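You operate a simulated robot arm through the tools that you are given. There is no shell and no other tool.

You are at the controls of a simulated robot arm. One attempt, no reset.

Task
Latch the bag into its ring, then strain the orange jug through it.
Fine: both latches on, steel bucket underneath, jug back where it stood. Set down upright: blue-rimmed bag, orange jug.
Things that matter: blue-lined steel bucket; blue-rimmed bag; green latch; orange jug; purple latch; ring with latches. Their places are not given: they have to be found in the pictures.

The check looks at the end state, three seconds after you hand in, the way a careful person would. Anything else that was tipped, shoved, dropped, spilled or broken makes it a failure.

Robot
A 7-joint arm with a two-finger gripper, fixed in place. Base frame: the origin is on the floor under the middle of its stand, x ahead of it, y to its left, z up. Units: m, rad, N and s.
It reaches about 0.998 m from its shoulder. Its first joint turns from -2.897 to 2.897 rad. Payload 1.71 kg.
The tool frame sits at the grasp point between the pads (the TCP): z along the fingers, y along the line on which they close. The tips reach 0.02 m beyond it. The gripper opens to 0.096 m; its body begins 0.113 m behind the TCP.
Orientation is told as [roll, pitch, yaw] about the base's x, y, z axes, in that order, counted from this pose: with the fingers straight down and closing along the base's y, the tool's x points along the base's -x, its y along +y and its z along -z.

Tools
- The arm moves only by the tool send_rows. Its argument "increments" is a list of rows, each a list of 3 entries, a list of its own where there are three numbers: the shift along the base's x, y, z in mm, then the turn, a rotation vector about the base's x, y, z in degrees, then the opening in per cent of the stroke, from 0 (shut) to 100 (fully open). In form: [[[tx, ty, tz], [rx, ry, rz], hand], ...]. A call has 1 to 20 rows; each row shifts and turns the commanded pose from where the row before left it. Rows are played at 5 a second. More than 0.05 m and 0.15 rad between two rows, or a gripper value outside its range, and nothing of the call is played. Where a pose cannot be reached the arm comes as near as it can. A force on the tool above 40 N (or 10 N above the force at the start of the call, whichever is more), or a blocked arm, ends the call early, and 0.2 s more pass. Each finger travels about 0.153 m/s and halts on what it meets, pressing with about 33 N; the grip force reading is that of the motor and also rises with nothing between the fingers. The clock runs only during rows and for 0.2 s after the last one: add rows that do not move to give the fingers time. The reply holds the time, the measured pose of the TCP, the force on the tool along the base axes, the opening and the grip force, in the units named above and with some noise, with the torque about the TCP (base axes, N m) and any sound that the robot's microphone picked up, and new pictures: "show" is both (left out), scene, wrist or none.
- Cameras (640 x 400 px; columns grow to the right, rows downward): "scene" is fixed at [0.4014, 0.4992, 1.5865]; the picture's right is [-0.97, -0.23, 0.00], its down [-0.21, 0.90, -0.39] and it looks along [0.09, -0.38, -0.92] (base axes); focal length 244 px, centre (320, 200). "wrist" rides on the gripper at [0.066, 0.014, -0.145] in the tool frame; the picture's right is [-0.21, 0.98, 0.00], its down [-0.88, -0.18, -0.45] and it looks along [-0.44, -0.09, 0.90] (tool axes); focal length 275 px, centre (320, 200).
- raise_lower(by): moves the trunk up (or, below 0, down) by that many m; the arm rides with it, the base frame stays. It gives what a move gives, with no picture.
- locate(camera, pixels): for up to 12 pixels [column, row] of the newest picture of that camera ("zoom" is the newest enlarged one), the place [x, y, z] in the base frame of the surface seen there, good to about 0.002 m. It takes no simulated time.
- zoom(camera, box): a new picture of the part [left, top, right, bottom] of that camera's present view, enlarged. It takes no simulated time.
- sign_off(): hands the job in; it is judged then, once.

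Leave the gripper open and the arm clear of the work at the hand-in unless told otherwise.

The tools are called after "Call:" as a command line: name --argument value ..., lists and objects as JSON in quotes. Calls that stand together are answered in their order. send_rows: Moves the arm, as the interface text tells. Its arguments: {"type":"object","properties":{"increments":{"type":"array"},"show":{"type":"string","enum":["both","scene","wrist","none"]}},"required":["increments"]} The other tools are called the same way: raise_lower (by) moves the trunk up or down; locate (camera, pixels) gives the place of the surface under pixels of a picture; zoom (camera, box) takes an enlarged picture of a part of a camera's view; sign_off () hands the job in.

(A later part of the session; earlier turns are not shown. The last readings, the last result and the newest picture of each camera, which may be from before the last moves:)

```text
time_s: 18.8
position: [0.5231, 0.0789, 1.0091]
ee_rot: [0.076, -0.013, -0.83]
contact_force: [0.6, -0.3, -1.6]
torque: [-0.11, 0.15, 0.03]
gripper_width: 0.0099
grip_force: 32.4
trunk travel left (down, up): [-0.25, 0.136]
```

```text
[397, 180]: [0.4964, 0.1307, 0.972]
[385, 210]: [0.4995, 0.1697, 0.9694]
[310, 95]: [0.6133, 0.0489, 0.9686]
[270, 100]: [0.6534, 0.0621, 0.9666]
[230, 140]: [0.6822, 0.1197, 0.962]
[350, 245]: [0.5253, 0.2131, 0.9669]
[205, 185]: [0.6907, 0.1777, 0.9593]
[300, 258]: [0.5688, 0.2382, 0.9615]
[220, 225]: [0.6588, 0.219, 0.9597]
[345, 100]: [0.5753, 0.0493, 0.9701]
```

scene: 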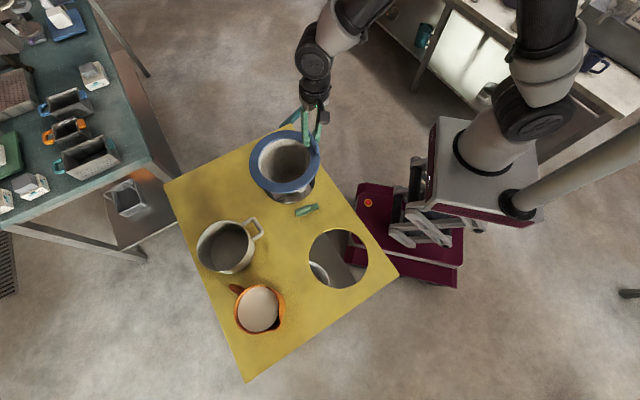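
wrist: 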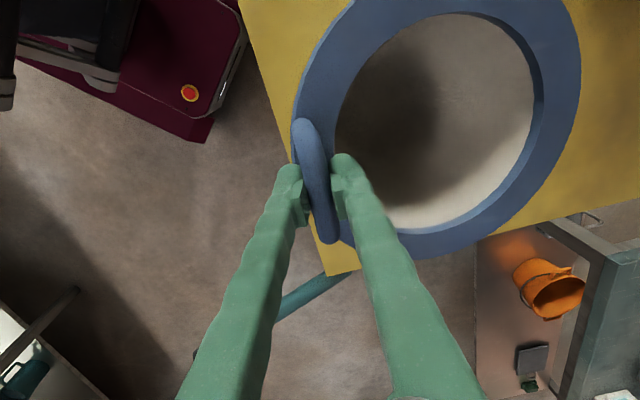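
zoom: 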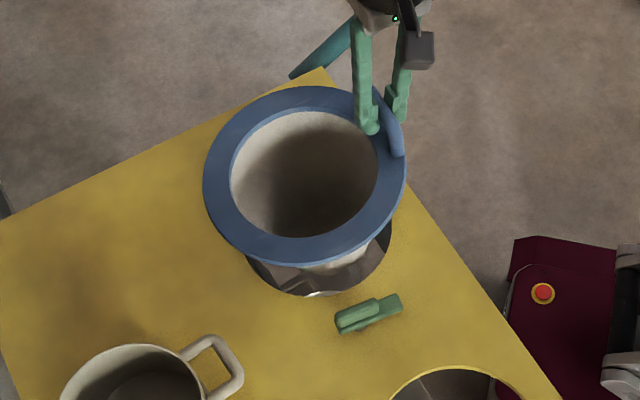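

There is still ~3.5° of sag, centre looks right within ~2 mm. I add the tilt, nudge (+2,−2) mm and lower 90 mm more.

Call:
send_rows --increments '[[[2, -2, 0], [1.2, -1.25, 0], 0], [[0, 0, 0], [1.2, -1.25, 0], 0], [[0, 0, -15], [0, 0, 0], 0], [[0, 0, -20], [0, 0, 0], 0], [[0, 0, -20], [0, 0, 0], 0], [[0, 0, -20], [0, 0, 0], 0], [[0, 0, -15], [0, 0, 0], 0], [[0, 0, 0], [0, 0, 0], 0]]'

Call:
zoom --camera "scene" --box '[230, 110, 350, 240]'

Call:
locate --camera "zoom" --pixels '[[410, 210], [400, 235], [310, 125], [270, 130], [230, 170], [350, 275], [212, 205], [300, 286], [225, 250], [345, 132]]'

```text
time_s: 20.6
position: [0.5249, 0.0765, 0.9183]
ee_rot: [0.14, -0.012, -0.834]
contact_force: [-0.2, -0.5, -2.5]
torque: [-0.09, 0.12, 0.01]
gripper_width: 0.0096
grip_force: 33.5
trunk travel left (down, up): [-0.25, 0.136]
```

scene: 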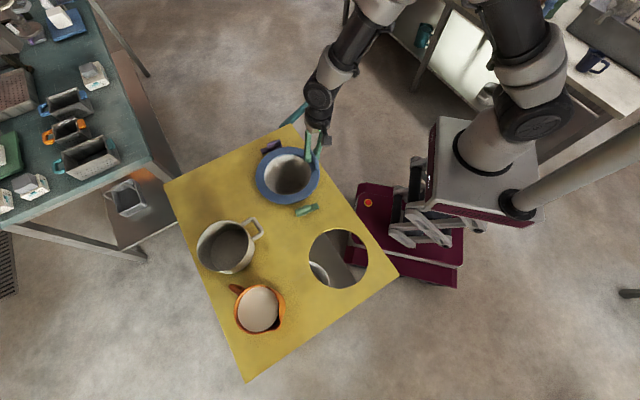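
wrist: 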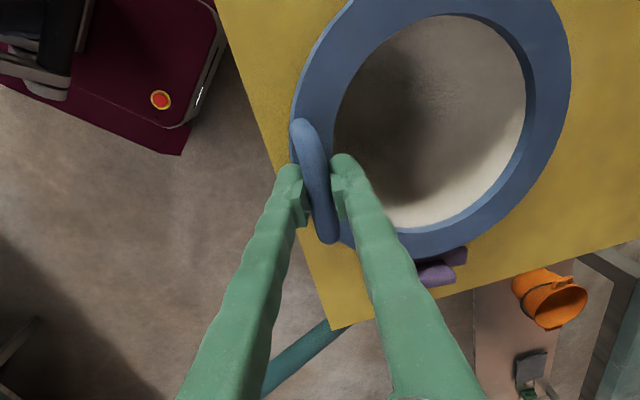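

```text
3.08 times, centred on (290, 175) of scene
```

zoom: 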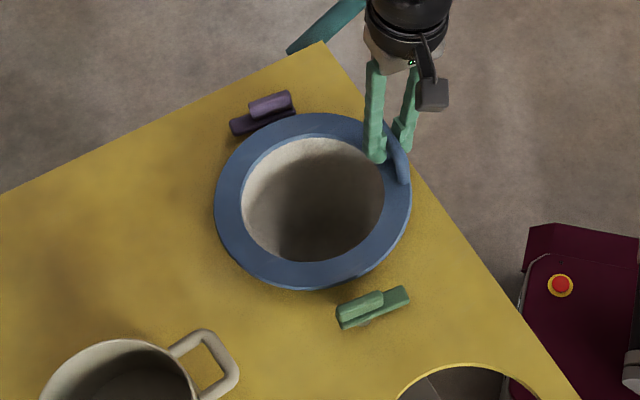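

```text
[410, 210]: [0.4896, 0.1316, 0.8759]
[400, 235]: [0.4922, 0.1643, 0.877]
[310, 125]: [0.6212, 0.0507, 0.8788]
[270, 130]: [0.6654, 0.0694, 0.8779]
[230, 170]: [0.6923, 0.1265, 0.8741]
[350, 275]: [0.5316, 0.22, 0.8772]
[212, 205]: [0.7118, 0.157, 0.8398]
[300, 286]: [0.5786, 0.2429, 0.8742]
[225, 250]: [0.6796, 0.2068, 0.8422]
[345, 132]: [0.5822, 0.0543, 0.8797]
```

The rim is level at ≈0.876–0.879 and centred within ~3 mm, clear of both latches. I lower the last ~26 mm gently and watch the force.

Call:
send_rows --increments '[[[0, 0, -6], [0, 0, 0], 0], [[0, 0, -6], [0, 0, 0], 0], [[0, 0, -5], [0, 0, 0], 0], [[0, 0, -4], [0, 0, 0], 0], [[0, 0, -3], [0, 0, 0], 0], [[0, 0, -2], [0, 0, 0], 0], [[0, 0, 0], [0, 0, 0], 0]]'

Call:
zoom --camera "scene" --box '[230, 110, 350, 240]'

Call:
locate --camera "zoom" --pixels '[[408, 220], [400, 245], [310, 135], [270, 140], [230, 180], [350, 280], [220, 215], [300, 293], [232, 260], [345, 142]]'

```text
time_s: 22.2
position: [0.5244, 0.0769, 0.8917]
ee_rot: [0.136, -0.009, -0.832]
contact_force: [0.2, -0.5, -0.4]
torque: [-0.04, -0.02, -0.05]
gripper_width: 0.0094
grip_force: 33.3
trunk travel left (down, up): [-0.25, 0.136]
```

scene: 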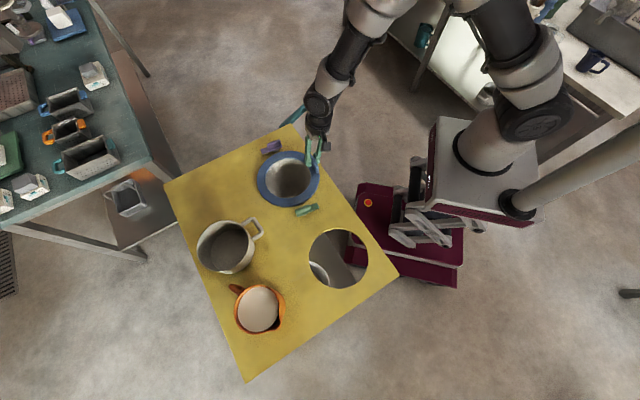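
wrist: 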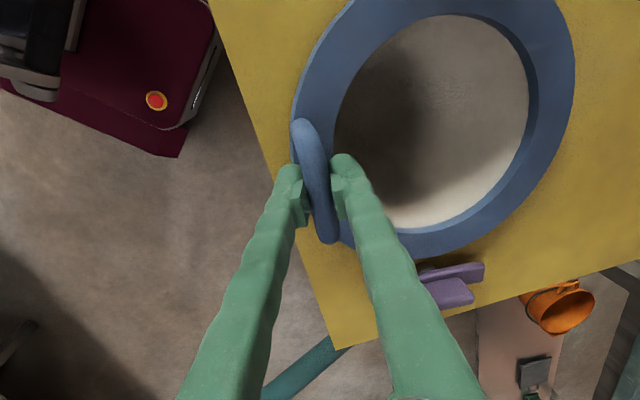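

```text
3.08 times, centred on (290, 175) of scene
```

zoom: 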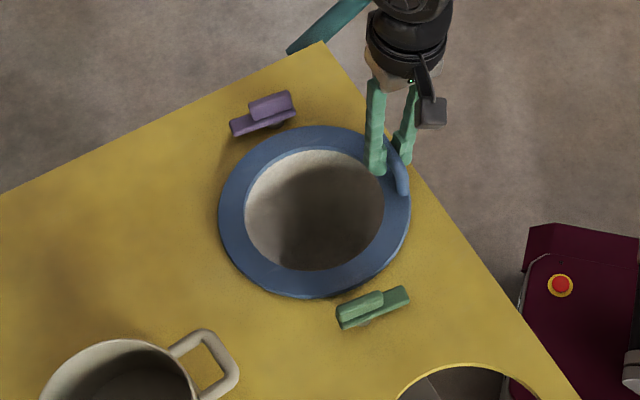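

```text
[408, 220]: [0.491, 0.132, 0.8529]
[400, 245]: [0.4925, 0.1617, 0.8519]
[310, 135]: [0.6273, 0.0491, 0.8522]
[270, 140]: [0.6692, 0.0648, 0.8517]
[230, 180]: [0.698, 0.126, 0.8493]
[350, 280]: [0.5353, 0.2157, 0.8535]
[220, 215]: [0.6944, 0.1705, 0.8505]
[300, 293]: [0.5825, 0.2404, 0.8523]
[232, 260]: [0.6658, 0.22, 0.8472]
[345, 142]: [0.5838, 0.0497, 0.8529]
```

The rim is at 0.850–0.853, resting on the ring on its far side. I lower 3 mm more and open the fingers slowly.

Call:
send_rows --increments '[[[0, 0, -1.5], [0, 0, 0], 0], [[0, 0, -1.5], [0, 0, 0], 0], [[0, 0, 0], [0, 0, 0], 0], [[0, 0, 0], [0, 0, 0], 25], [[0, 0, 0], [0, 0, 0], 50], [[0, 0, 0], [0, 0, 0], 60], [[0, 0, 0], [0, 0, 0], 60]]'

```text
time_s: 23.8
position: [0.5255, 0.0762, 0.8902]
ee_rot: [0.137, -0.009, -0.831]
contact_force: [0.1, 0.2, 1.0]
torque: [0.04, 0.03, -0.04]
gripper_width: 0.0578
grip_force: 0.2
trunk travel left (down, up): [-0.25, 0.136]
```

scene: 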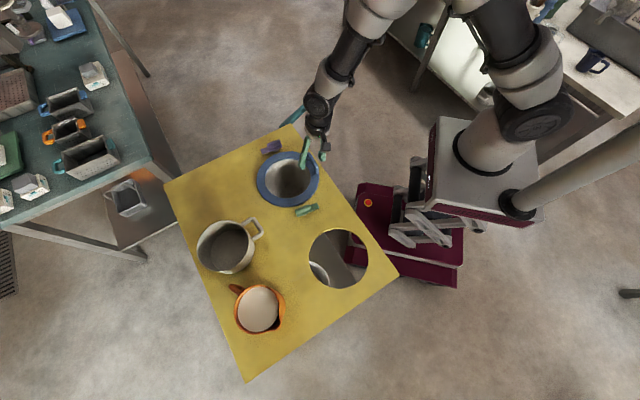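
wrist: 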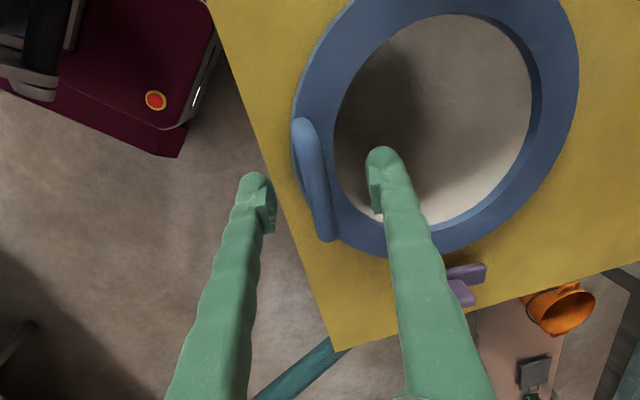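

Released, the bag sits in the ring. I lift the hand straight up and level it again.

Call:
send_rows --increments '[[[0, 0, 20], [0, 0, 0], 60], [[0, 0, 30], [0, 0, 0], 60], [[0, 0, 40], [0, 0, 0], 80], [[0, 0, 40], [-2.75, 2.85, 0], 100], [[0, 0, 40], [-2.75, 2.85, 0], 100], [[0, 0, 0], [0, 0, 0], 100]]'

Call:
zoom --camera "scene" --box '[230, 110, 350, 240]'

Call:
locate --camera "zoom" --pixels '[[408, 220], [400, 245], [310, 135], [270, 140], [230, 180], [350, 280], [220, 215], [300, 293], [232, 260], [345, 142]]'

```text
time_s: 25.2
position: [0.5245, 0.0764, 1.0572]
ee_rot: [-0.001, -0.015, -0.828]
contact_force: [0.7, 0.2, -0.3]
torque: [-0.03, 0.01, -0.02]
gripper_width: 0.0962
grip_force: 0.0
trunk travel left (down, up): [-0.25, 0.136]
```

scene: 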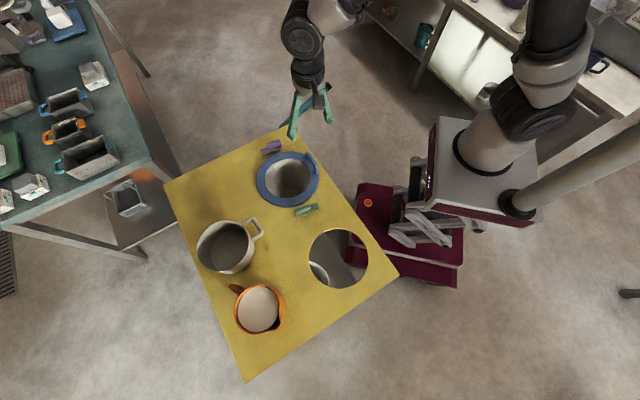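
wrist: 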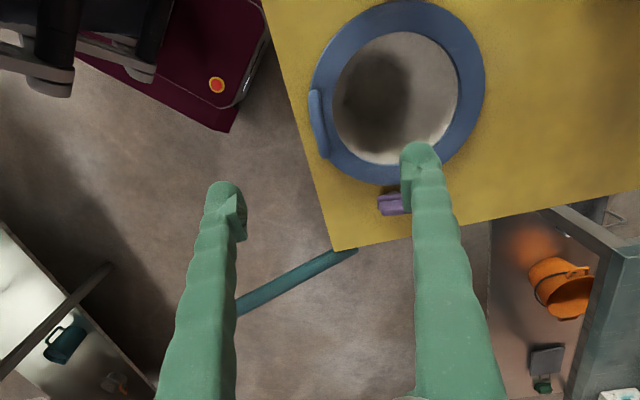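

```text
3.08 times, centred on (290, 175) of scene
```

zoom: 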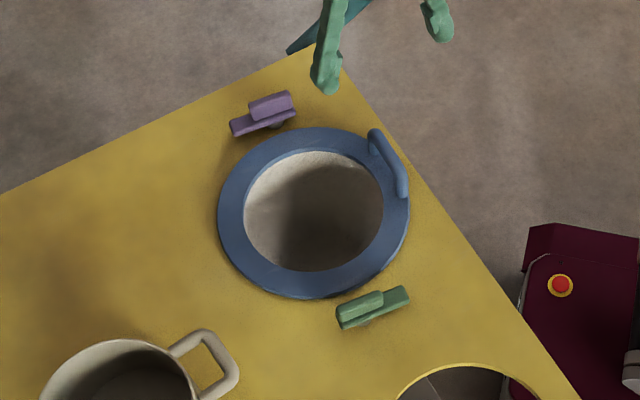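

```text
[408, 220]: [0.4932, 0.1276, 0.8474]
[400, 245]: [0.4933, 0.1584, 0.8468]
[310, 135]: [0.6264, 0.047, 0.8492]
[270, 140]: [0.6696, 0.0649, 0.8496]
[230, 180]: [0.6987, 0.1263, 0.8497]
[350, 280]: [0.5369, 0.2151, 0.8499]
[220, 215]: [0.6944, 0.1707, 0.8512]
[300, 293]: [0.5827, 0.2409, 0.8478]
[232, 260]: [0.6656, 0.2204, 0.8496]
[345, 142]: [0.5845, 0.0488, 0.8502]
```

The bag is seated flat (rim 0.847–0.851 all round). Before latching I want to see the second vessel under the parking hole, to be sure which bucket is blue-lined. I turn the hand to +42° on the way and look down through the free hole.

Call:
send_rows --increments '[[[-13.7, 25.2, 0], [0, 0, 8.2], 100], [[-13.7, 25.2, 0], [0, 0, 8.2], 100], [[-13.7, 25.2, 0], [0, 0, 8.2], 100], [[-13.7, 25.2, 0], [0, 0, 8.2], 100], [[-13.7, 25.2, 0], [0, 0, 8.2], 100], [[-13.7, 25.2, -8], [0, 0, 8.2], 100], [[-13.7, 25.2, -8], [0, 0, 8.2], 100], [[-13.7, 25.2, -8], [0, 0, 8.2], 100], [[-13.7, 25.2, -8], [0, 0, 8.2], 100], [[-13.7, 25.2, -8], [0, 0, 8.2], 100], [[-13.7, 25.2, -8], [0, 0, 8.2], 100], [[0, 0, 0], [0, 0, 0], 100], [[0, 0, 0], [0, 0, 0], 100]]'

Call:
zoom --camera "wrist" --box '[220, 60, 460, 260]'

```text
time_s: 28.0
position: [0.3752, 0.3516, 1.0126]
ee_rot: [0.001, -0.015, 0.745]
contact_force: [0.5, 0.0, 0.3]
torque: [0.0, -0.01, -0.02]
gripper_width: 0.096
grip_force: 0.2
trunk travel left (down, up): [-0.25, 0.136]
```

scene: 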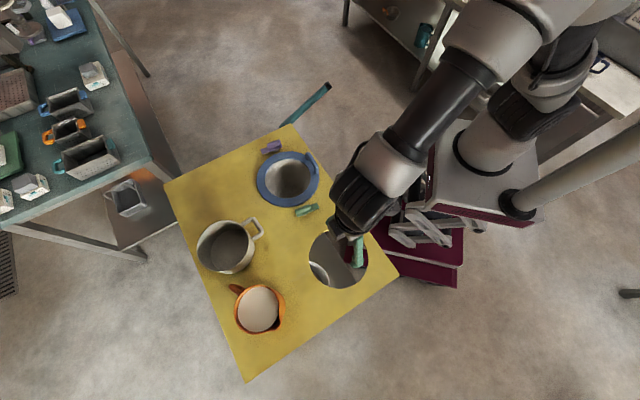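
wrist: 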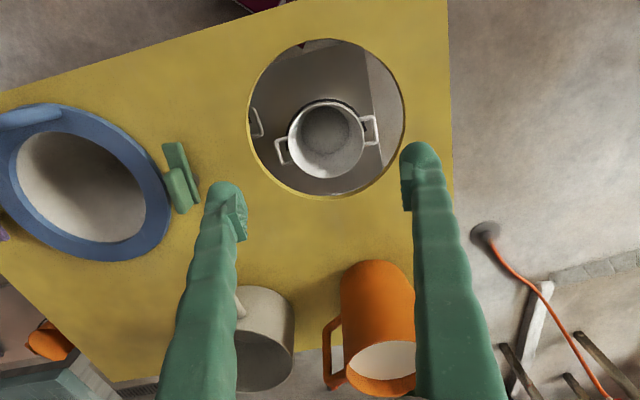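

```text
2.00 times, centred on (340, 160) of wrist
```

zoom: 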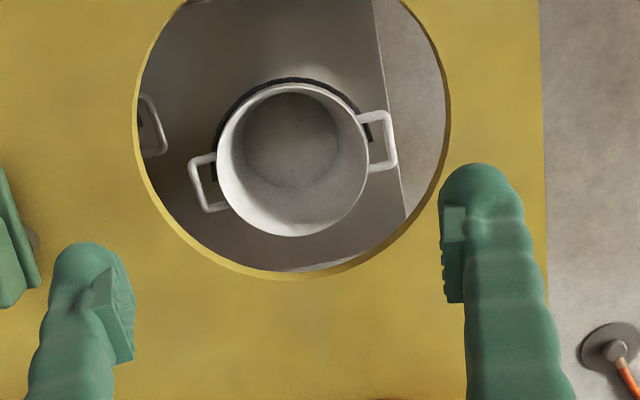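

The second vessel is white inside with no blue line, so the one under the ring is the right, blue-lined bucket. Now the green latch at (180,180) in the wrist view: I zoom in and measure its knob.

Call:
zoom --camera "wrist" --box '[140, 120, 220, 220]'

Call:
zoom --camera "scene" --box '[285, 190, 325, 225]'

Call:
locate --camera "zoom" --pixels '[[170, 215], [190, 265], [380, 150], [400, 190], [280, 180], [285, 225], [480, 130], [500, 170], [300, 260], [330, 265], [200, 290], [440, 190]]'

```text
4.00 times, centred on (180, 170) of wrist
```

zoom: 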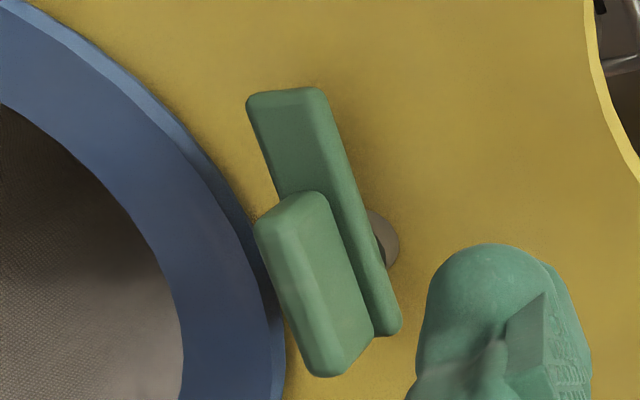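

```text
11.43 times, centred on (305, 208) of scene
```

zoom: 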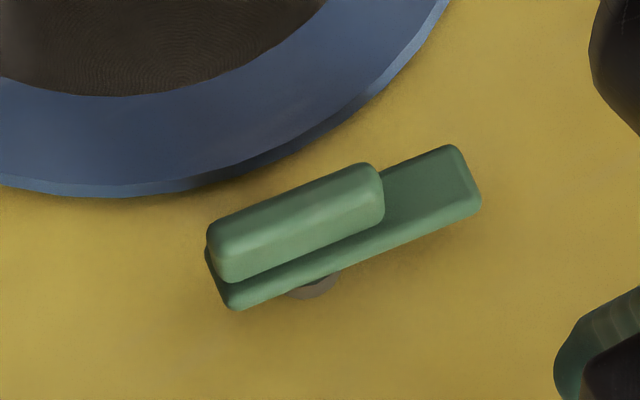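

```text
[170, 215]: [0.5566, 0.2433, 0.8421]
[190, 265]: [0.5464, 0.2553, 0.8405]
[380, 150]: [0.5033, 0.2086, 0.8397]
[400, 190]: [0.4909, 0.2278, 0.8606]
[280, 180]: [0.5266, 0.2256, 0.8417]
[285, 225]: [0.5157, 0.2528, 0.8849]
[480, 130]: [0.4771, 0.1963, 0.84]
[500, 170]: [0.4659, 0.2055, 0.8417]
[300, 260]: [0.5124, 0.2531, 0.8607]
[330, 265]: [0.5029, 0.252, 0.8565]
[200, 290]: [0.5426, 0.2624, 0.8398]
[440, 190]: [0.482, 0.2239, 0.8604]
```

I take finer points on the knob's top and the bar's corners in this zoom.

Call:
locate --camera "zoom" --pixels '[[218, 232], [365, 172], [378, 205], [230, 270], [300, 215], [452, 152], [472, 200], [235, 300], [310, 290], [395, 200], [340, 190], [250, 245]]'

```text
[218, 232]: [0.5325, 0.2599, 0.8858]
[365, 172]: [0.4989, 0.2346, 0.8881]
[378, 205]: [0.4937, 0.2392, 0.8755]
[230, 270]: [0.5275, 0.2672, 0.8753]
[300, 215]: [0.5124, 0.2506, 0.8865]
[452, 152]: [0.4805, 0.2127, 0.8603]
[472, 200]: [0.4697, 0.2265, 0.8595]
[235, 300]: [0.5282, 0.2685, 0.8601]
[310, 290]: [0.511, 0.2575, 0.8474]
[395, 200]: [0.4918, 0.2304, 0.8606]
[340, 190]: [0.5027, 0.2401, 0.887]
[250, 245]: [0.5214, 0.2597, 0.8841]
```

Knob centre ≈(0.5132,0.2503), top z≈0.887, long axis at 37°; the post is right under it. I go above it with the hand at yaw 37°, then down to TCP z≈0.886 (tips above the bar).

Call:
send_rows --increments '[[[34.5, -25.2, 0], [0, 0, -1.4], 100], [[34.5, -25.2, 0], [0, 0, -1.4], 80], [[34.5, -25.2, 0], [0, 0, -1.4], 60], [[34.5, -25.2, 0], [0, 0, -1.5], 50], [[0, 0, -30], [0, 0, 0], 50], [[0, 0, -30], [0, 0, 0], 50], [[0, 0, -20], [0, 0, 0], 50], [[0, 0, 0], [0, 0, 0], 50]]'

Call:
zoom --camera "wrist" --box '[240, 100, 400, 240]'

```text
time_s: 29.8
position: [0.5126, 0.2519, 0.9322]
ee_rot: [0.001, -0.017, 0.645]
contact_force: [0.4, 0.3, 0.4]
torque: [-0.03, 0.03, 0.01]
gripper_width: 0.0476
grip_force: 0.0
trunk travel left (down, up): [-0.25, 0.136]
```

scene: 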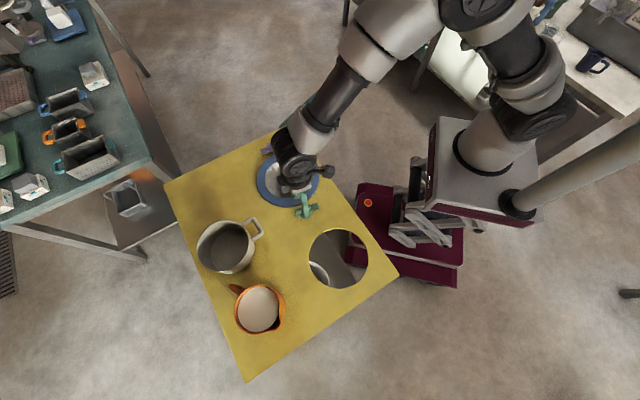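
wrist: 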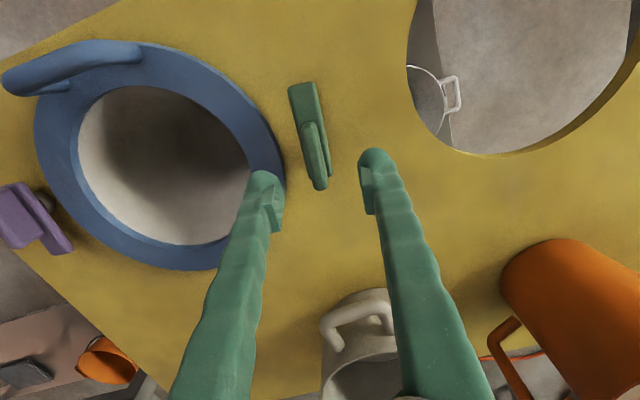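

```text
2.86 times, centred on (320, 170) of wrist
```

zoom: 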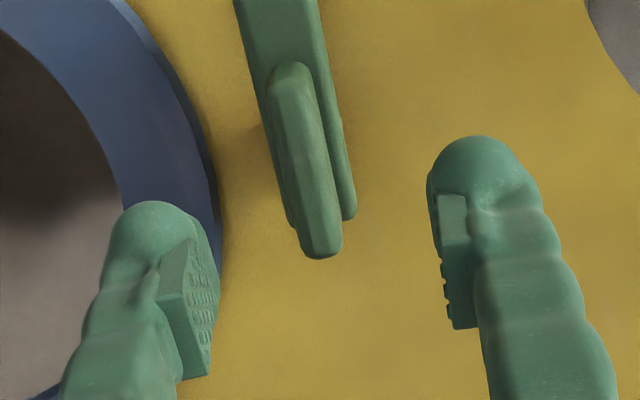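

The knob lies centred and lined up between the fingers. I go down 46 mm to z≈0.886 and close on it.

Call:
send_rows --increments '[[[0.5, -1.5, -20], [0, 0, 0], 50], [[0, 0, -15], [0, 0, 0], 50], [[0, 0, -11], [0, 0, 0], 50], [[0, 0, 0], [0, 0, 0], 50], [[0, 0, 0], [0, 0, 0], 25], [[0, 0, 0], [0, 0, 0], 10], [[0, 0, 0], [0, 0, 0], 0], [[0, 0, 0], [0, 0, 0], 0]]'

Call:
zoom --camera "wrist" --box '[240, 100, 400, 240]'

```text
time_s: 31.6
position: [0.5144, 0.2494, 0.8873]
ee_rot: [0.001, -0.014, 0.643]
contact_force: [6.8, -8.1, -3.7]
torque: [-0.04, -0.18, 0.01]
gripper_width: 0.0112
grip_force: 34.7
trunk travel left (down, up): [-0.25, 0.136]
```

scene: 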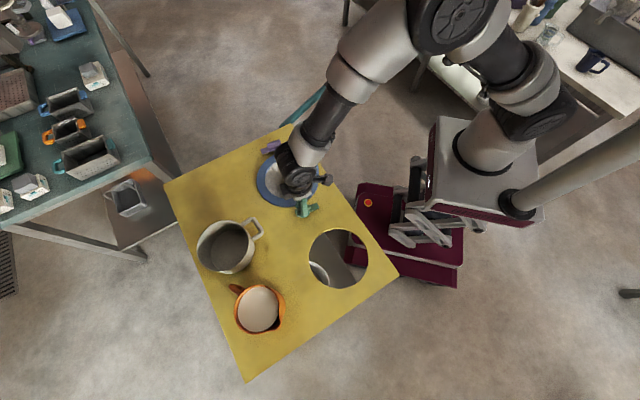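
wrist: 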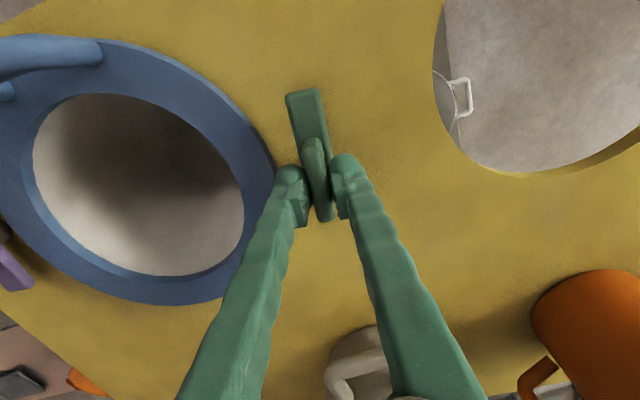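

```text
2.86 times, centred on (320, 170) of wrist
```

zoom: 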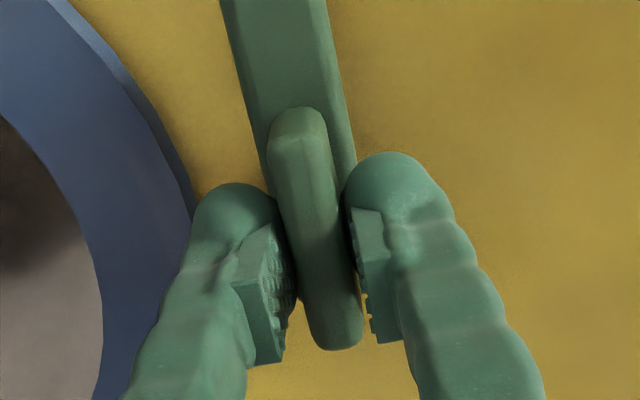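

Gripped at 11.2 mm; the side force (6.8,−8.1 N) says the knob is ~1.5 mm towards (+x,−y). I shift the command there and turn the first 22° anticlockwise about the post.

Call:
send_rows --increments '[[[1.3, -1.3, 0], [0, 0, 0], 0], [[0, 0, 0], [0, 0, 5.5], 0], [[0, 0, 0], [0, 0, 5.5], 0], [[0, 0, 0], [0, 0, 5.5], 0], [[0, 0, 0], [0, 0, 5.5], 0], [[0, 0, 0], [0, 0, 0], 0]]'

```text
time_s: 33.0
position: [0.5147, 0.2497, 0.887]
ee_rot: [0.002, -0.016, 1.029]
contact_force: [1.5, -2.6, 7.9]
torque: [-0.23, 0.09, 0.04]
gripper_width: 0.011
grip_force: 35.5
trunk travel left (down, up): [-0.25, 0.136]
```

scene: 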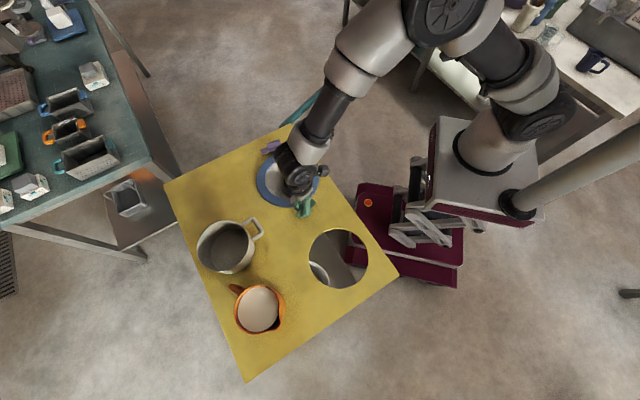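
wrist: 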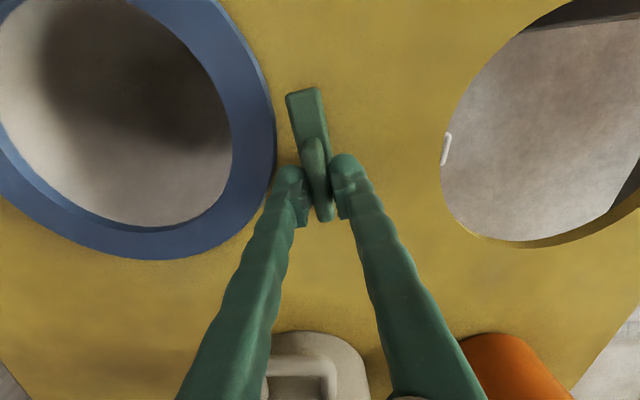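

The latch turns with the hand, forces are small. I turn a further 34°.

Call:
send_rows --increments '[[[0, 0, 0], [0, 0, 5.6], 0], [[0, 0, 0], [0, 0, 5.6], 0], [[0, 0, 0], [0, 0, 5.6], 0], [[0, 0, 0], [0, 0, 5.6], 0], [[0, 0, 0], [0, 0, 5.6], 0], [[0, 0, 0], [0, 0, 5.6], 0], [[0, 0, 0], [0, 0, 0], 0]]'

```text
time_s: 34.6
position: [0.5136, 0.2506, 0.8859]
ee_rot: [0.0, -0.015, 1.617]
contact_force: [-6.7, 4.7, 14.5]
torque: [0.06, 0.1, -0.05]
gripper_width: 0.0113
grip_force: 35.3
trunk travel left (down, up): [-0.25, 0.136]
```

scene: 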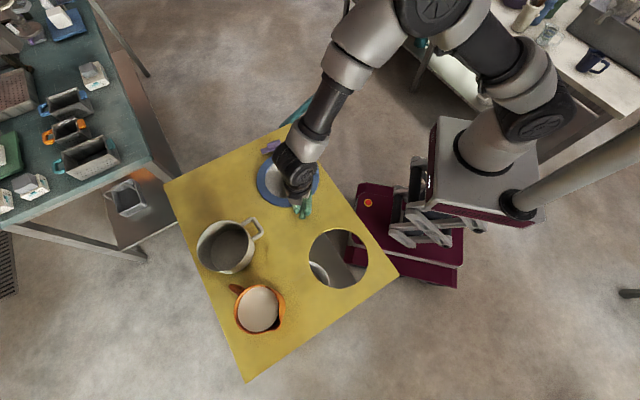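
wrist: 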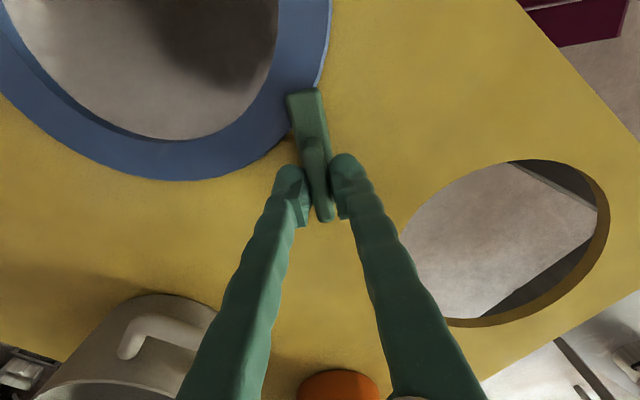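

The bar passes over the rim with no turning resistance. I relax the small offsets and turn the remaining 34°.

Call:
send_rows --increments '[[[-0.8, 0.6, 1.2], [0, 0, 5.6], 0], [[0, 0, 0], [0, 0, 5.6], 0], [[0, 0, 0], [0, 0, 5.6], 0], [[0, 0, 0], [0, 0, 5.6], 0], [[0, 0, 0], [0, 0, 5.6], 0], [[0, 0, 0], [0, 0, 5.6], 0], [[0, 0, 0], [0, 0, 0], 0]]'

Call:
zoom --camera "wrist" --box '[200, 40, 440, 240]'

```text
time_s: 36.2
position: [0.5116, 0.2507, 0.8866]
ee_rot: [0.002, -0.016, 2.202]
contact_force: [-12.1, -2.0, -7.9]
torque: [-0.12, 0.07, 0.01]
gripper_width: 0.0111
grip_force: 34.7
trunk travel left (down, up): [-0.25, 0.136]
```

scene: 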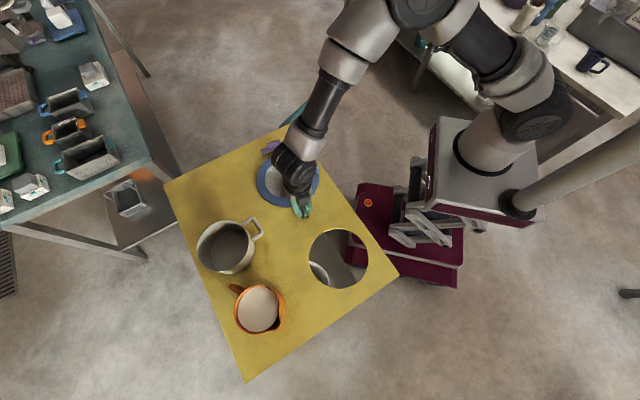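
wrist: 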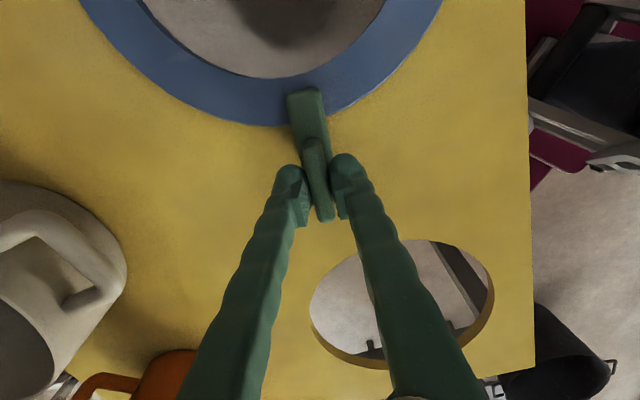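

```text
2.00 times, centred on (320, 140) of wrist
```

zoom: 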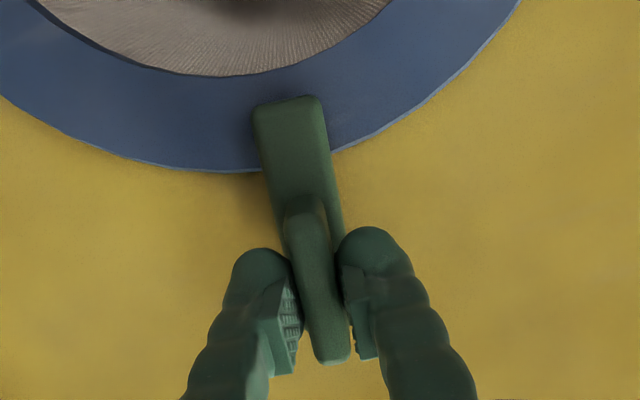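

The bar now lies radially over the rim (zoom (290,140)). I ease the side load and feel gently for a stop with 3° more.

Call:
send_rows --increments '[[[-1.2, 0, -0.6], [0, 0, 1.5], 0], [[0, 0, 0], [0, 0, 1.5], 0], [[0, 0, 0], [0, 0, 0], 0]]' --show "wrist"

```text
time_s: 37.0
position: [0.5122, 0.2491, 0.8871]
ee_rot: [0.002, -0.015, 2.253]
contact_force: [-8.5, -4.4, -8.3]
torque: [-0.2, 0.03, -0.35]
gripper_width: 0.0113
grip_force: 34.6
trunk travel left (down, up): [-0.25, 0.136]
```

wrist: 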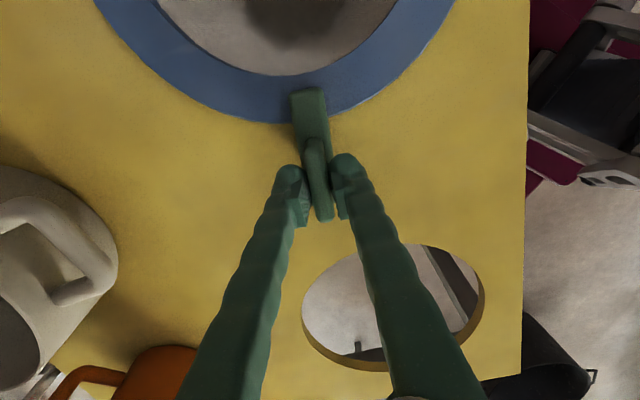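

Torque −0.35 N·m about z: the latch is at its stop, fully closed. I ease back 2° of command, open the fingers and rise.

Call:
send_rows --increments '[[[-0.5, 0, -0.5], [0, 0, -1.8], 0], [[0, 0, 0], [0, 0, 0], 15], [[0, 0, 0], [0, 0, 0], 35], [[0, 0, 0], [0, 0, 0], 50], [[0, 0, 20], [0, 0, 0], 50], [[0, 0, 40], [0, 0, 0], 60], [[0, 0, 40], [0, 0, 0], 100], [[0, 0, 40], [0, 0, 0], 100], [[0, 0, 0], [0, 0, 0], 100]]'

Call:
zoom --camera "scene" --box '[240, 120, 340, 230]'

Call:
zoom --camera "wrist" --box '[220, 0, 420, 160]'

```text
time_s: 39.0
position: [0.5105, 0.2503, 1.0254]
ee_rot: [0.001, -0.016, 2.223]
contact_force: [0.5, 0.6, -0.1]
torque: [-0.01, -0.01, -0.02]
gripper_width: 0.0958
grip_force: 0.1
trunk travel left (down, up): [-0.25, 0.136]
```

scene: 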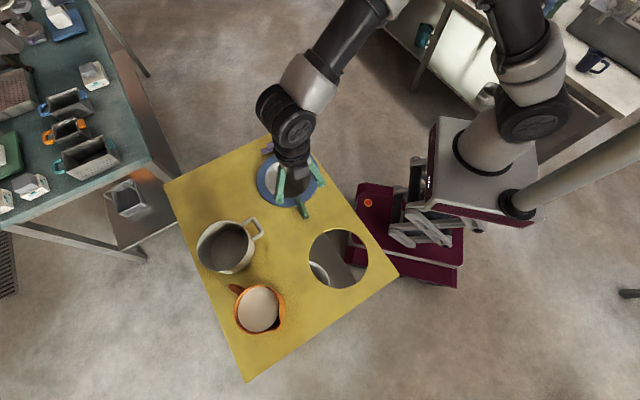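
wrist: 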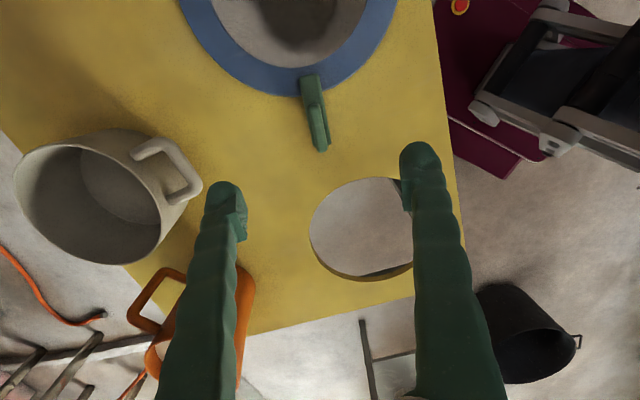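

```text
3.64 times, centred on (290, 175) of scene
```

zoom: 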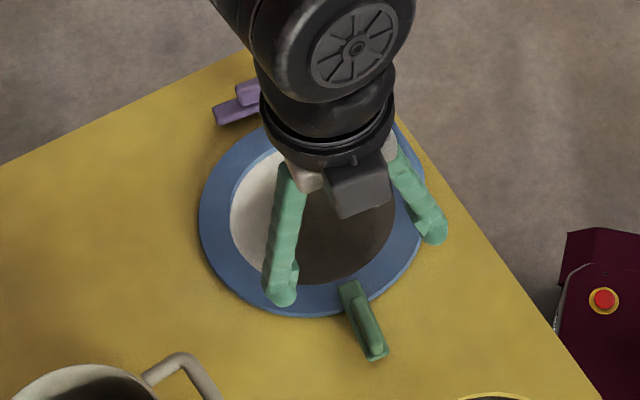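

```text
2.50 times, centred on (320, 80) of wrist
```

zoom: 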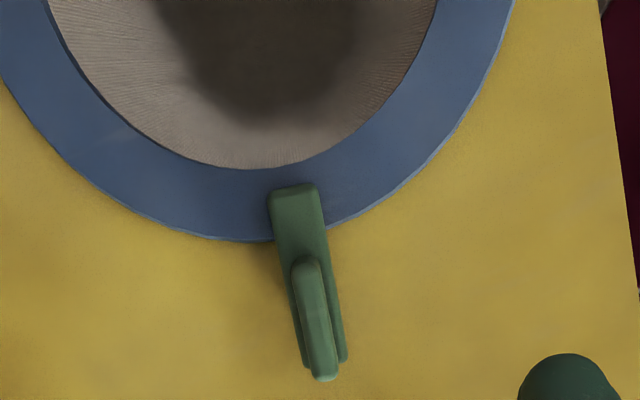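

Green is latched over the rim. Next purple: I turn back to yaw 37° and move above it near (0.671,0.038).

Call:
send_rows --increments '[[[13.3, -17.7, 0], [0, 0, -7.5], 100], [[13.3, -17.7, 0], [0, 0, -7.5], 100], [[13.3, -17.7, 0], [0, 0, -7.5], 100], [[13.3, -17.7, 0], [0, 0, -7.5], 100], [[13.3, -17.7, 0], [0, 0, -7.5], 100], [[13.3, -17.7, 0], [0, 0, -7.5], 100], [[13.3, -17.7, 0], [0, 0, -7.5], 100], [[13.3, -17.7, 0], [0, 0, -7.5], 80], [[13.3, -17.7, 0], [0, 0, -7.5], 60], [[13.3, -17.7, -10], [0, 0, -7.5], 50], [[13.3, -17.7, -10], [0, 0, -7.5], 50], [[13.3, -17.7, -10], [0, 0, -7.5], 50], [[0, 0, -20], [0, 0, 0], 50], [[0, 0, -20], [0, 0, 0], 50], [[0, 0, 0], [0, 0, 0], 50]]'

Call:
zoom --camera "wrist" --box '[240, 80, 400, 240]'

```text
time_s: 42.2
position: [0.6709, 0.0371, 0.9537]
ee_rot: [-0.001, -0.013, 0.651]
contact_force: [-0.1, 0.0, -0.4]
torque: [0.01, -0.02, 0.01]
gripper_width: 0.0482
grip_force: 0.1
trunk travel left (down, up): [-0.25, 0.136]
```

scene: 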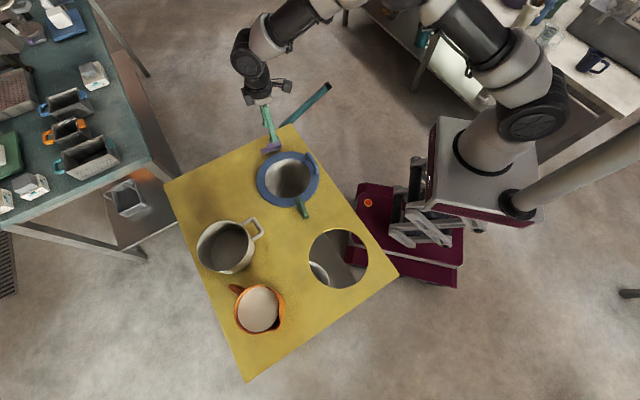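
wrist: 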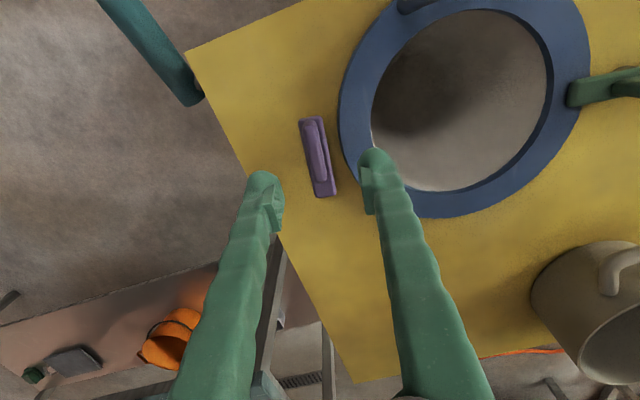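

```text
2.50 times, centred on (320, 160) of wrist
```

zoom: 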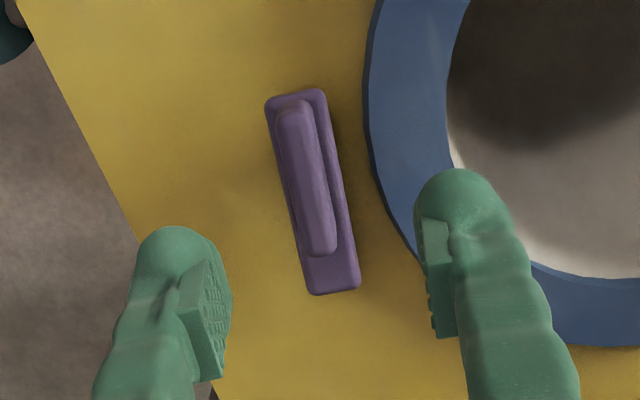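

I measure the purple knob's top here and in the scene picture.

Call:
locate --camera "zoom" --pixels '[[285, 112], [305, 105], [310, 250], [333, 245], [308, 180], [300, 150], [318, 215], [270, 100], [322, 95], [318, 288], [355, 283], [335, 270]]'

Call:
zoom --camera "scene" --box '[250, 130, 295, 165]'

```text
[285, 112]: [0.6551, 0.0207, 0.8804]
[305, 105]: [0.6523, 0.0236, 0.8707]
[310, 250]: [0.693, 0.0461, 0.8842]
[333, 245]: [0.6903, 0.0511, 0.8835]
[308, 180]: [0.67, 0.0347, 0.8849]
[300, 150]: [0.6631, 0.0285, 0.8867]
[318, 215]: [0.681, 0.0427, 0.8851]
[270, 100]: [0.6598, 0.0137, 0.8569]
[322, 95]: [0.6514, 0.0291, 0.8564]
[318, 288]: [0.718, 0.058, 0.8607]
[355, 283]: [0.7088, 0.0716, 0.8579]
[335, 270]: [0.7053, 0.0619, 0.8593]
```

```text
11.43 times, centred on (272, 148) of scene
```

zoom: 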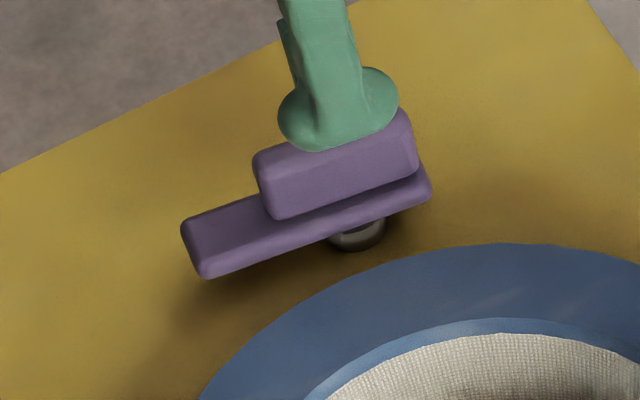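

Purple pivot ≈(0.674,0.036), long axis 37°. I shift (+3,−1) mm, go down to z≈0.887 and close.

Call:
send_rows --increments '[[[3, -1, -20], [0, 0, 0], 50], [[0, 0, -20], [0, 0, 0], 50], [[0, 0, -15], [0, 0, 0], 50], [[0, 0, -11.5], [0, 0, 0], 50], [[0, 0, 0], [0, 0, 0], 50], [[0, 0, 0], [0, 0, 0], 30], [[0, 0, 0], [0, 0, 0], 10], [[0, 0, 0], [0, 0, 0], 0], [[0, 0, 0], [0, 0, 0], 0]]'

Call:
zoom --camera "wrist" --box '[240, 80, 400, 240]'

```text
time_s: 44.2
position: [0.6763, 0.0353, 0.8892]
ee_rot: [0.001, -0.014, 0.65]
contact_force: [8.8, -9.8, -2.6]
torque: [-0.05, -0.2, 0.03]
gripper_width: 0.0111
grip_force: 34.9
trunk travel left (down, up): [-0.25, 0.136]
```

scene: 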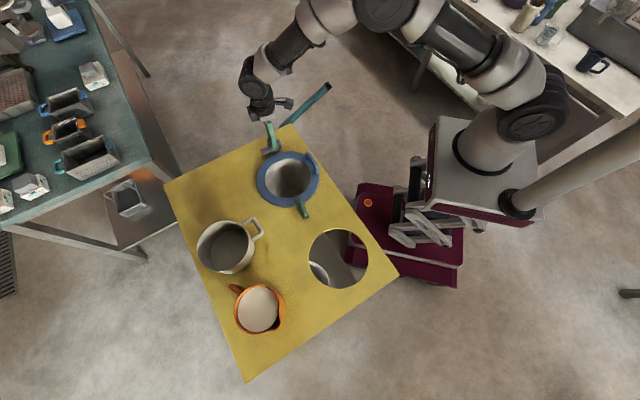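
wrist: 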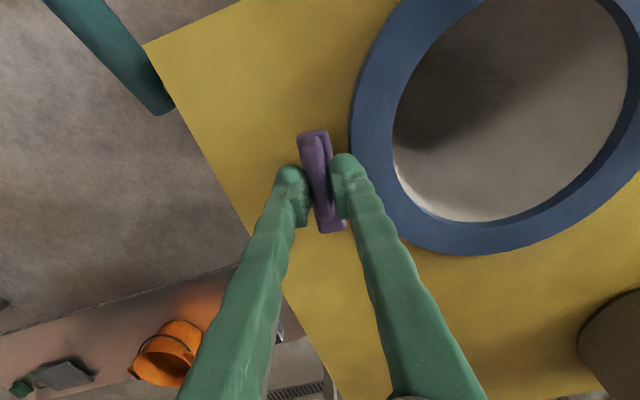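

```text
2.50 times, centred on (320, 160) of wrist
```

zoom: 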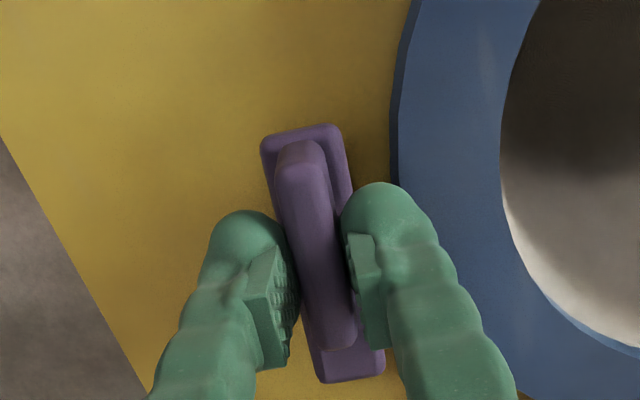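

Gripped at 11.1 mm. Same small side load; I shift the command (+1,−1.2) mm and turn 22° anticlockwise.

Call:
send_rows --increments '[[[1.0, -1.2, 0], [0, 0, 0], 0], [[0, 0, 0], [0, 0, 5.5], 0], [[0, 0, 0], [0, 0, 5.5], 0], [[0, 0, 0], [0, 0, 5.5], 0], [[0, 0, 0], [0, 0, 5.5], 0], [[0, 0, 0], [0, 0, 0], 0]]' --show "wrist"

```text
time_s: 45.6
position: [0.6755, 0.0352, 0.8895]
ee_rot: [0.002, -0.015, 1.037]
contact_force: [-3.2, -0.9, 7.1]
torque: [-0.15, 0.13, 0.0]
gripper_width: 0.0112
grip_force: 34.9
trunk travel left (down, up): [-0.25, 0.136]
```

wrist: 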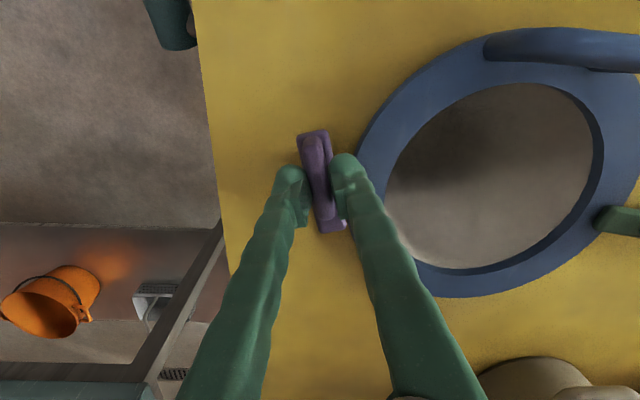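

It turns freely. A further 34°, with a small relief of the command.

Call:
send_rows --increments '[[[-0.6, 0, 0.6], [0, 0, 5.6], 0], [[0, 0, 0], [0, 0, 5.6], 0], [[0, 0, 0], [0, 0, 5.6], 0], [[-0.5, 0.4, 0.4], [0, 0, 5.6], 0], [[0, 0, 0], [0, 0, 5.6], 0], [[0, 0, 0], [0, 0, 5.6], 0], [[0, 0, 0], [0, 0, 0], 0]]' --show "wrist"

```text
time_s: 47.2
position: [0.6754, 0.0353, 0.8886]
ee_rot: [0.002, -0.016, 1.624]
contact_force: [-1.3, -4.4, 0.1]
torque: [-0.23, -0.02, -0.01]
gripper_width: 0.0112
grip_force: 34.7
trunk travel left (down, up): [-0.25, 0.136]
```

wrist: 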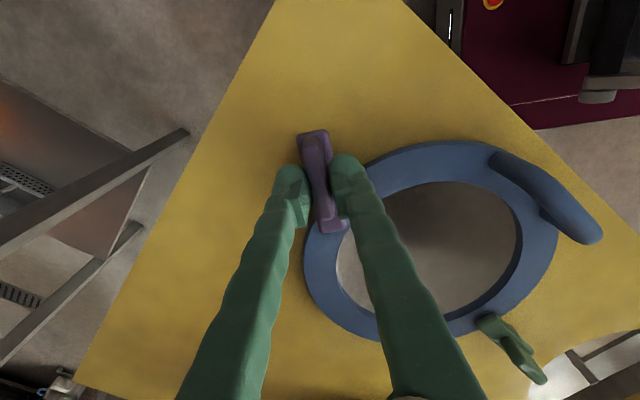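

Forces stay small; the bar is starting over the rim. I turn the remaining 34°.

Call:
send_rows --increments '[[[-0.3, -0.3, 0], [0, 0, 5.6], 0], [[0, 0, 0], [0, 0, 5.6], 0], [[0, 0, 0], [0, 0, 5.6], 0], [[-0.5, -0.3, 0], [0, 0, 5.6], 0], [[0, 0, 0], [0, 0, 5.6], 0], [[0, 0, 0], [0, 0, 5.6], 0], [[0, 0, 0], [0, 0, 0], 0]]' --show "wrist"

```text
time_s: 48.8
position: [0.6725, 0.0369, 0.8889]
ee_rot: [0.004, -0.019, 2.209]
contact_force: [-2.1, 2.6, -10.2]
torque: [0.05, 0.06, 0.01]
gripper_width: 0.0111
grip_force: 34.9
trunk travel left (down, up): [-0.25, 0.136]
```

wrist: 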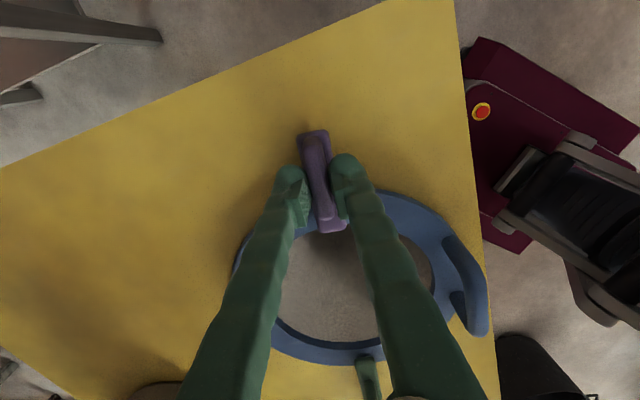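

I feel for the stop with 3° more.

Call:
send_rows --increments '[[[0, 0, -0.6], [0, 0, 1.5], 0], [[0, 0, 0], [0, 0, 1.5], 0], [[0, 0, 0], [0, 0, 0], 0]]' --show "none"

```text
time_s: 49.6
position: [0.6737, 0.0359, 0.8893]
ee_rot: [0.003, -0.017, 2.261]
contact_force: [-5.8, 4.2, -7.1]
torque: [0.21, 0.22, -0.39]
gripper_width: 0.0112
grip_force: 34.9
trunk travel left (down, up): [-0.25, 0.136]
```

The stop is reached (−0.39 N·m). I ease back, open and rise.

Call:
send_rows --increments '[[[-0.5, 0.4, -0.5], [0, 0, -1.8], 0], [[0, 0, 0], [0, 0, 0], 15], [[0, 0, 0], [0, 0, 0], 35], [[0, 0, 0], [0, 0, 0], 50], [[0, 0, 20], [0, 0, 0], 50], [[0, 0, 40], [0, 0, 0], 60], [[0, 0, 40], [0, 0, 0], 100], [[0, 0, 40], [0, 0, 0], 100], [[0, 0, 0], [0, 0, 0], 100]]'

Call:
zoom --camera "scene" --box '[240, 120, 340, 230]'

Call:
zoom --camera "scene" --box '[200, 260, 320, 350]'

```text
time_s: 51.6
position: [0.6731, 0.0346, 1.0295]
ee_rot: [0.001, -0.017, 2.228]
contact_force: [1.2, 0.7, -0.3]
torque: [-0.02, -0.03, 0.0]
gripper_width: 0.0958
grip_force: 0.1
trunk travel left (down, up): [-0.25, 0.136]
```

scene: 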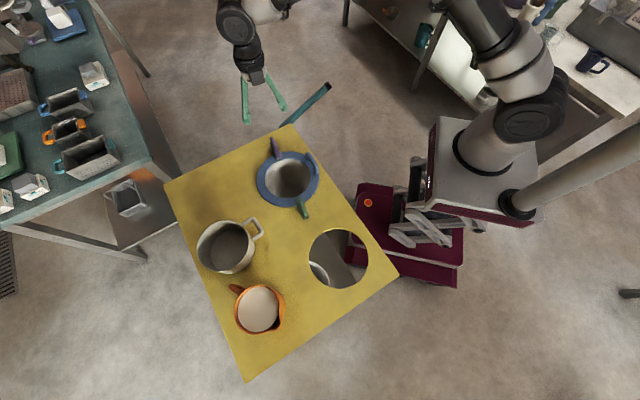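
wrist: 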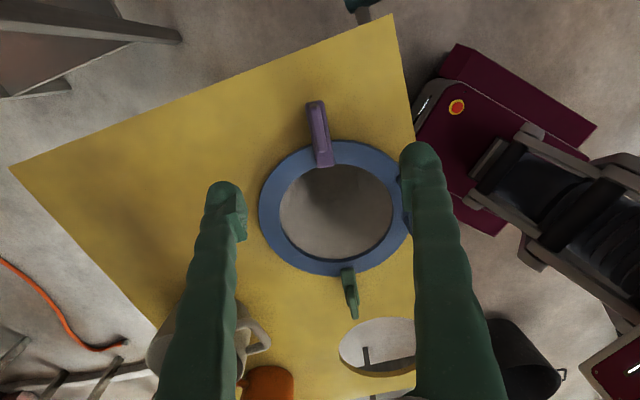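

```text
3.64 times, centred on (290, 175) of scene
```

zoom: 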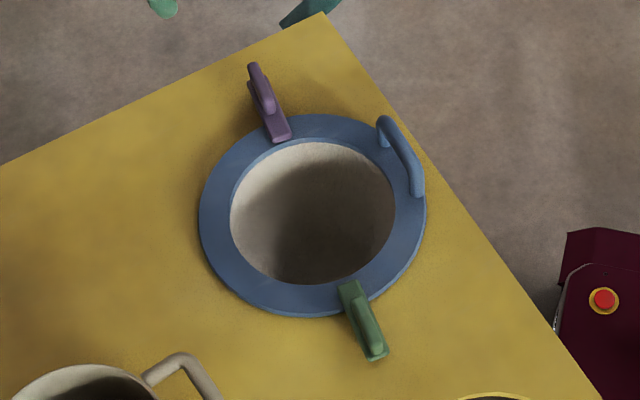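

```text
4.44 times, centred on (260, 305) of scene
```

zoom: 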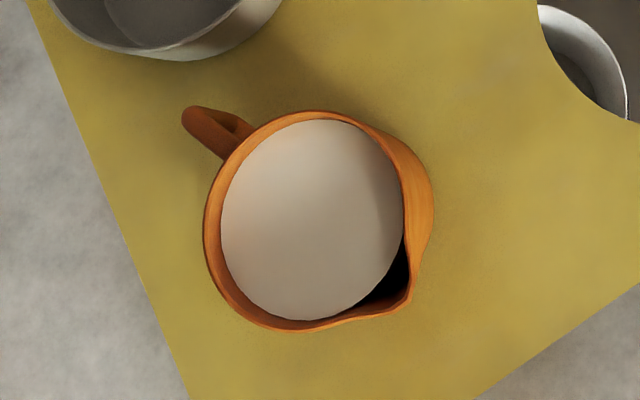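

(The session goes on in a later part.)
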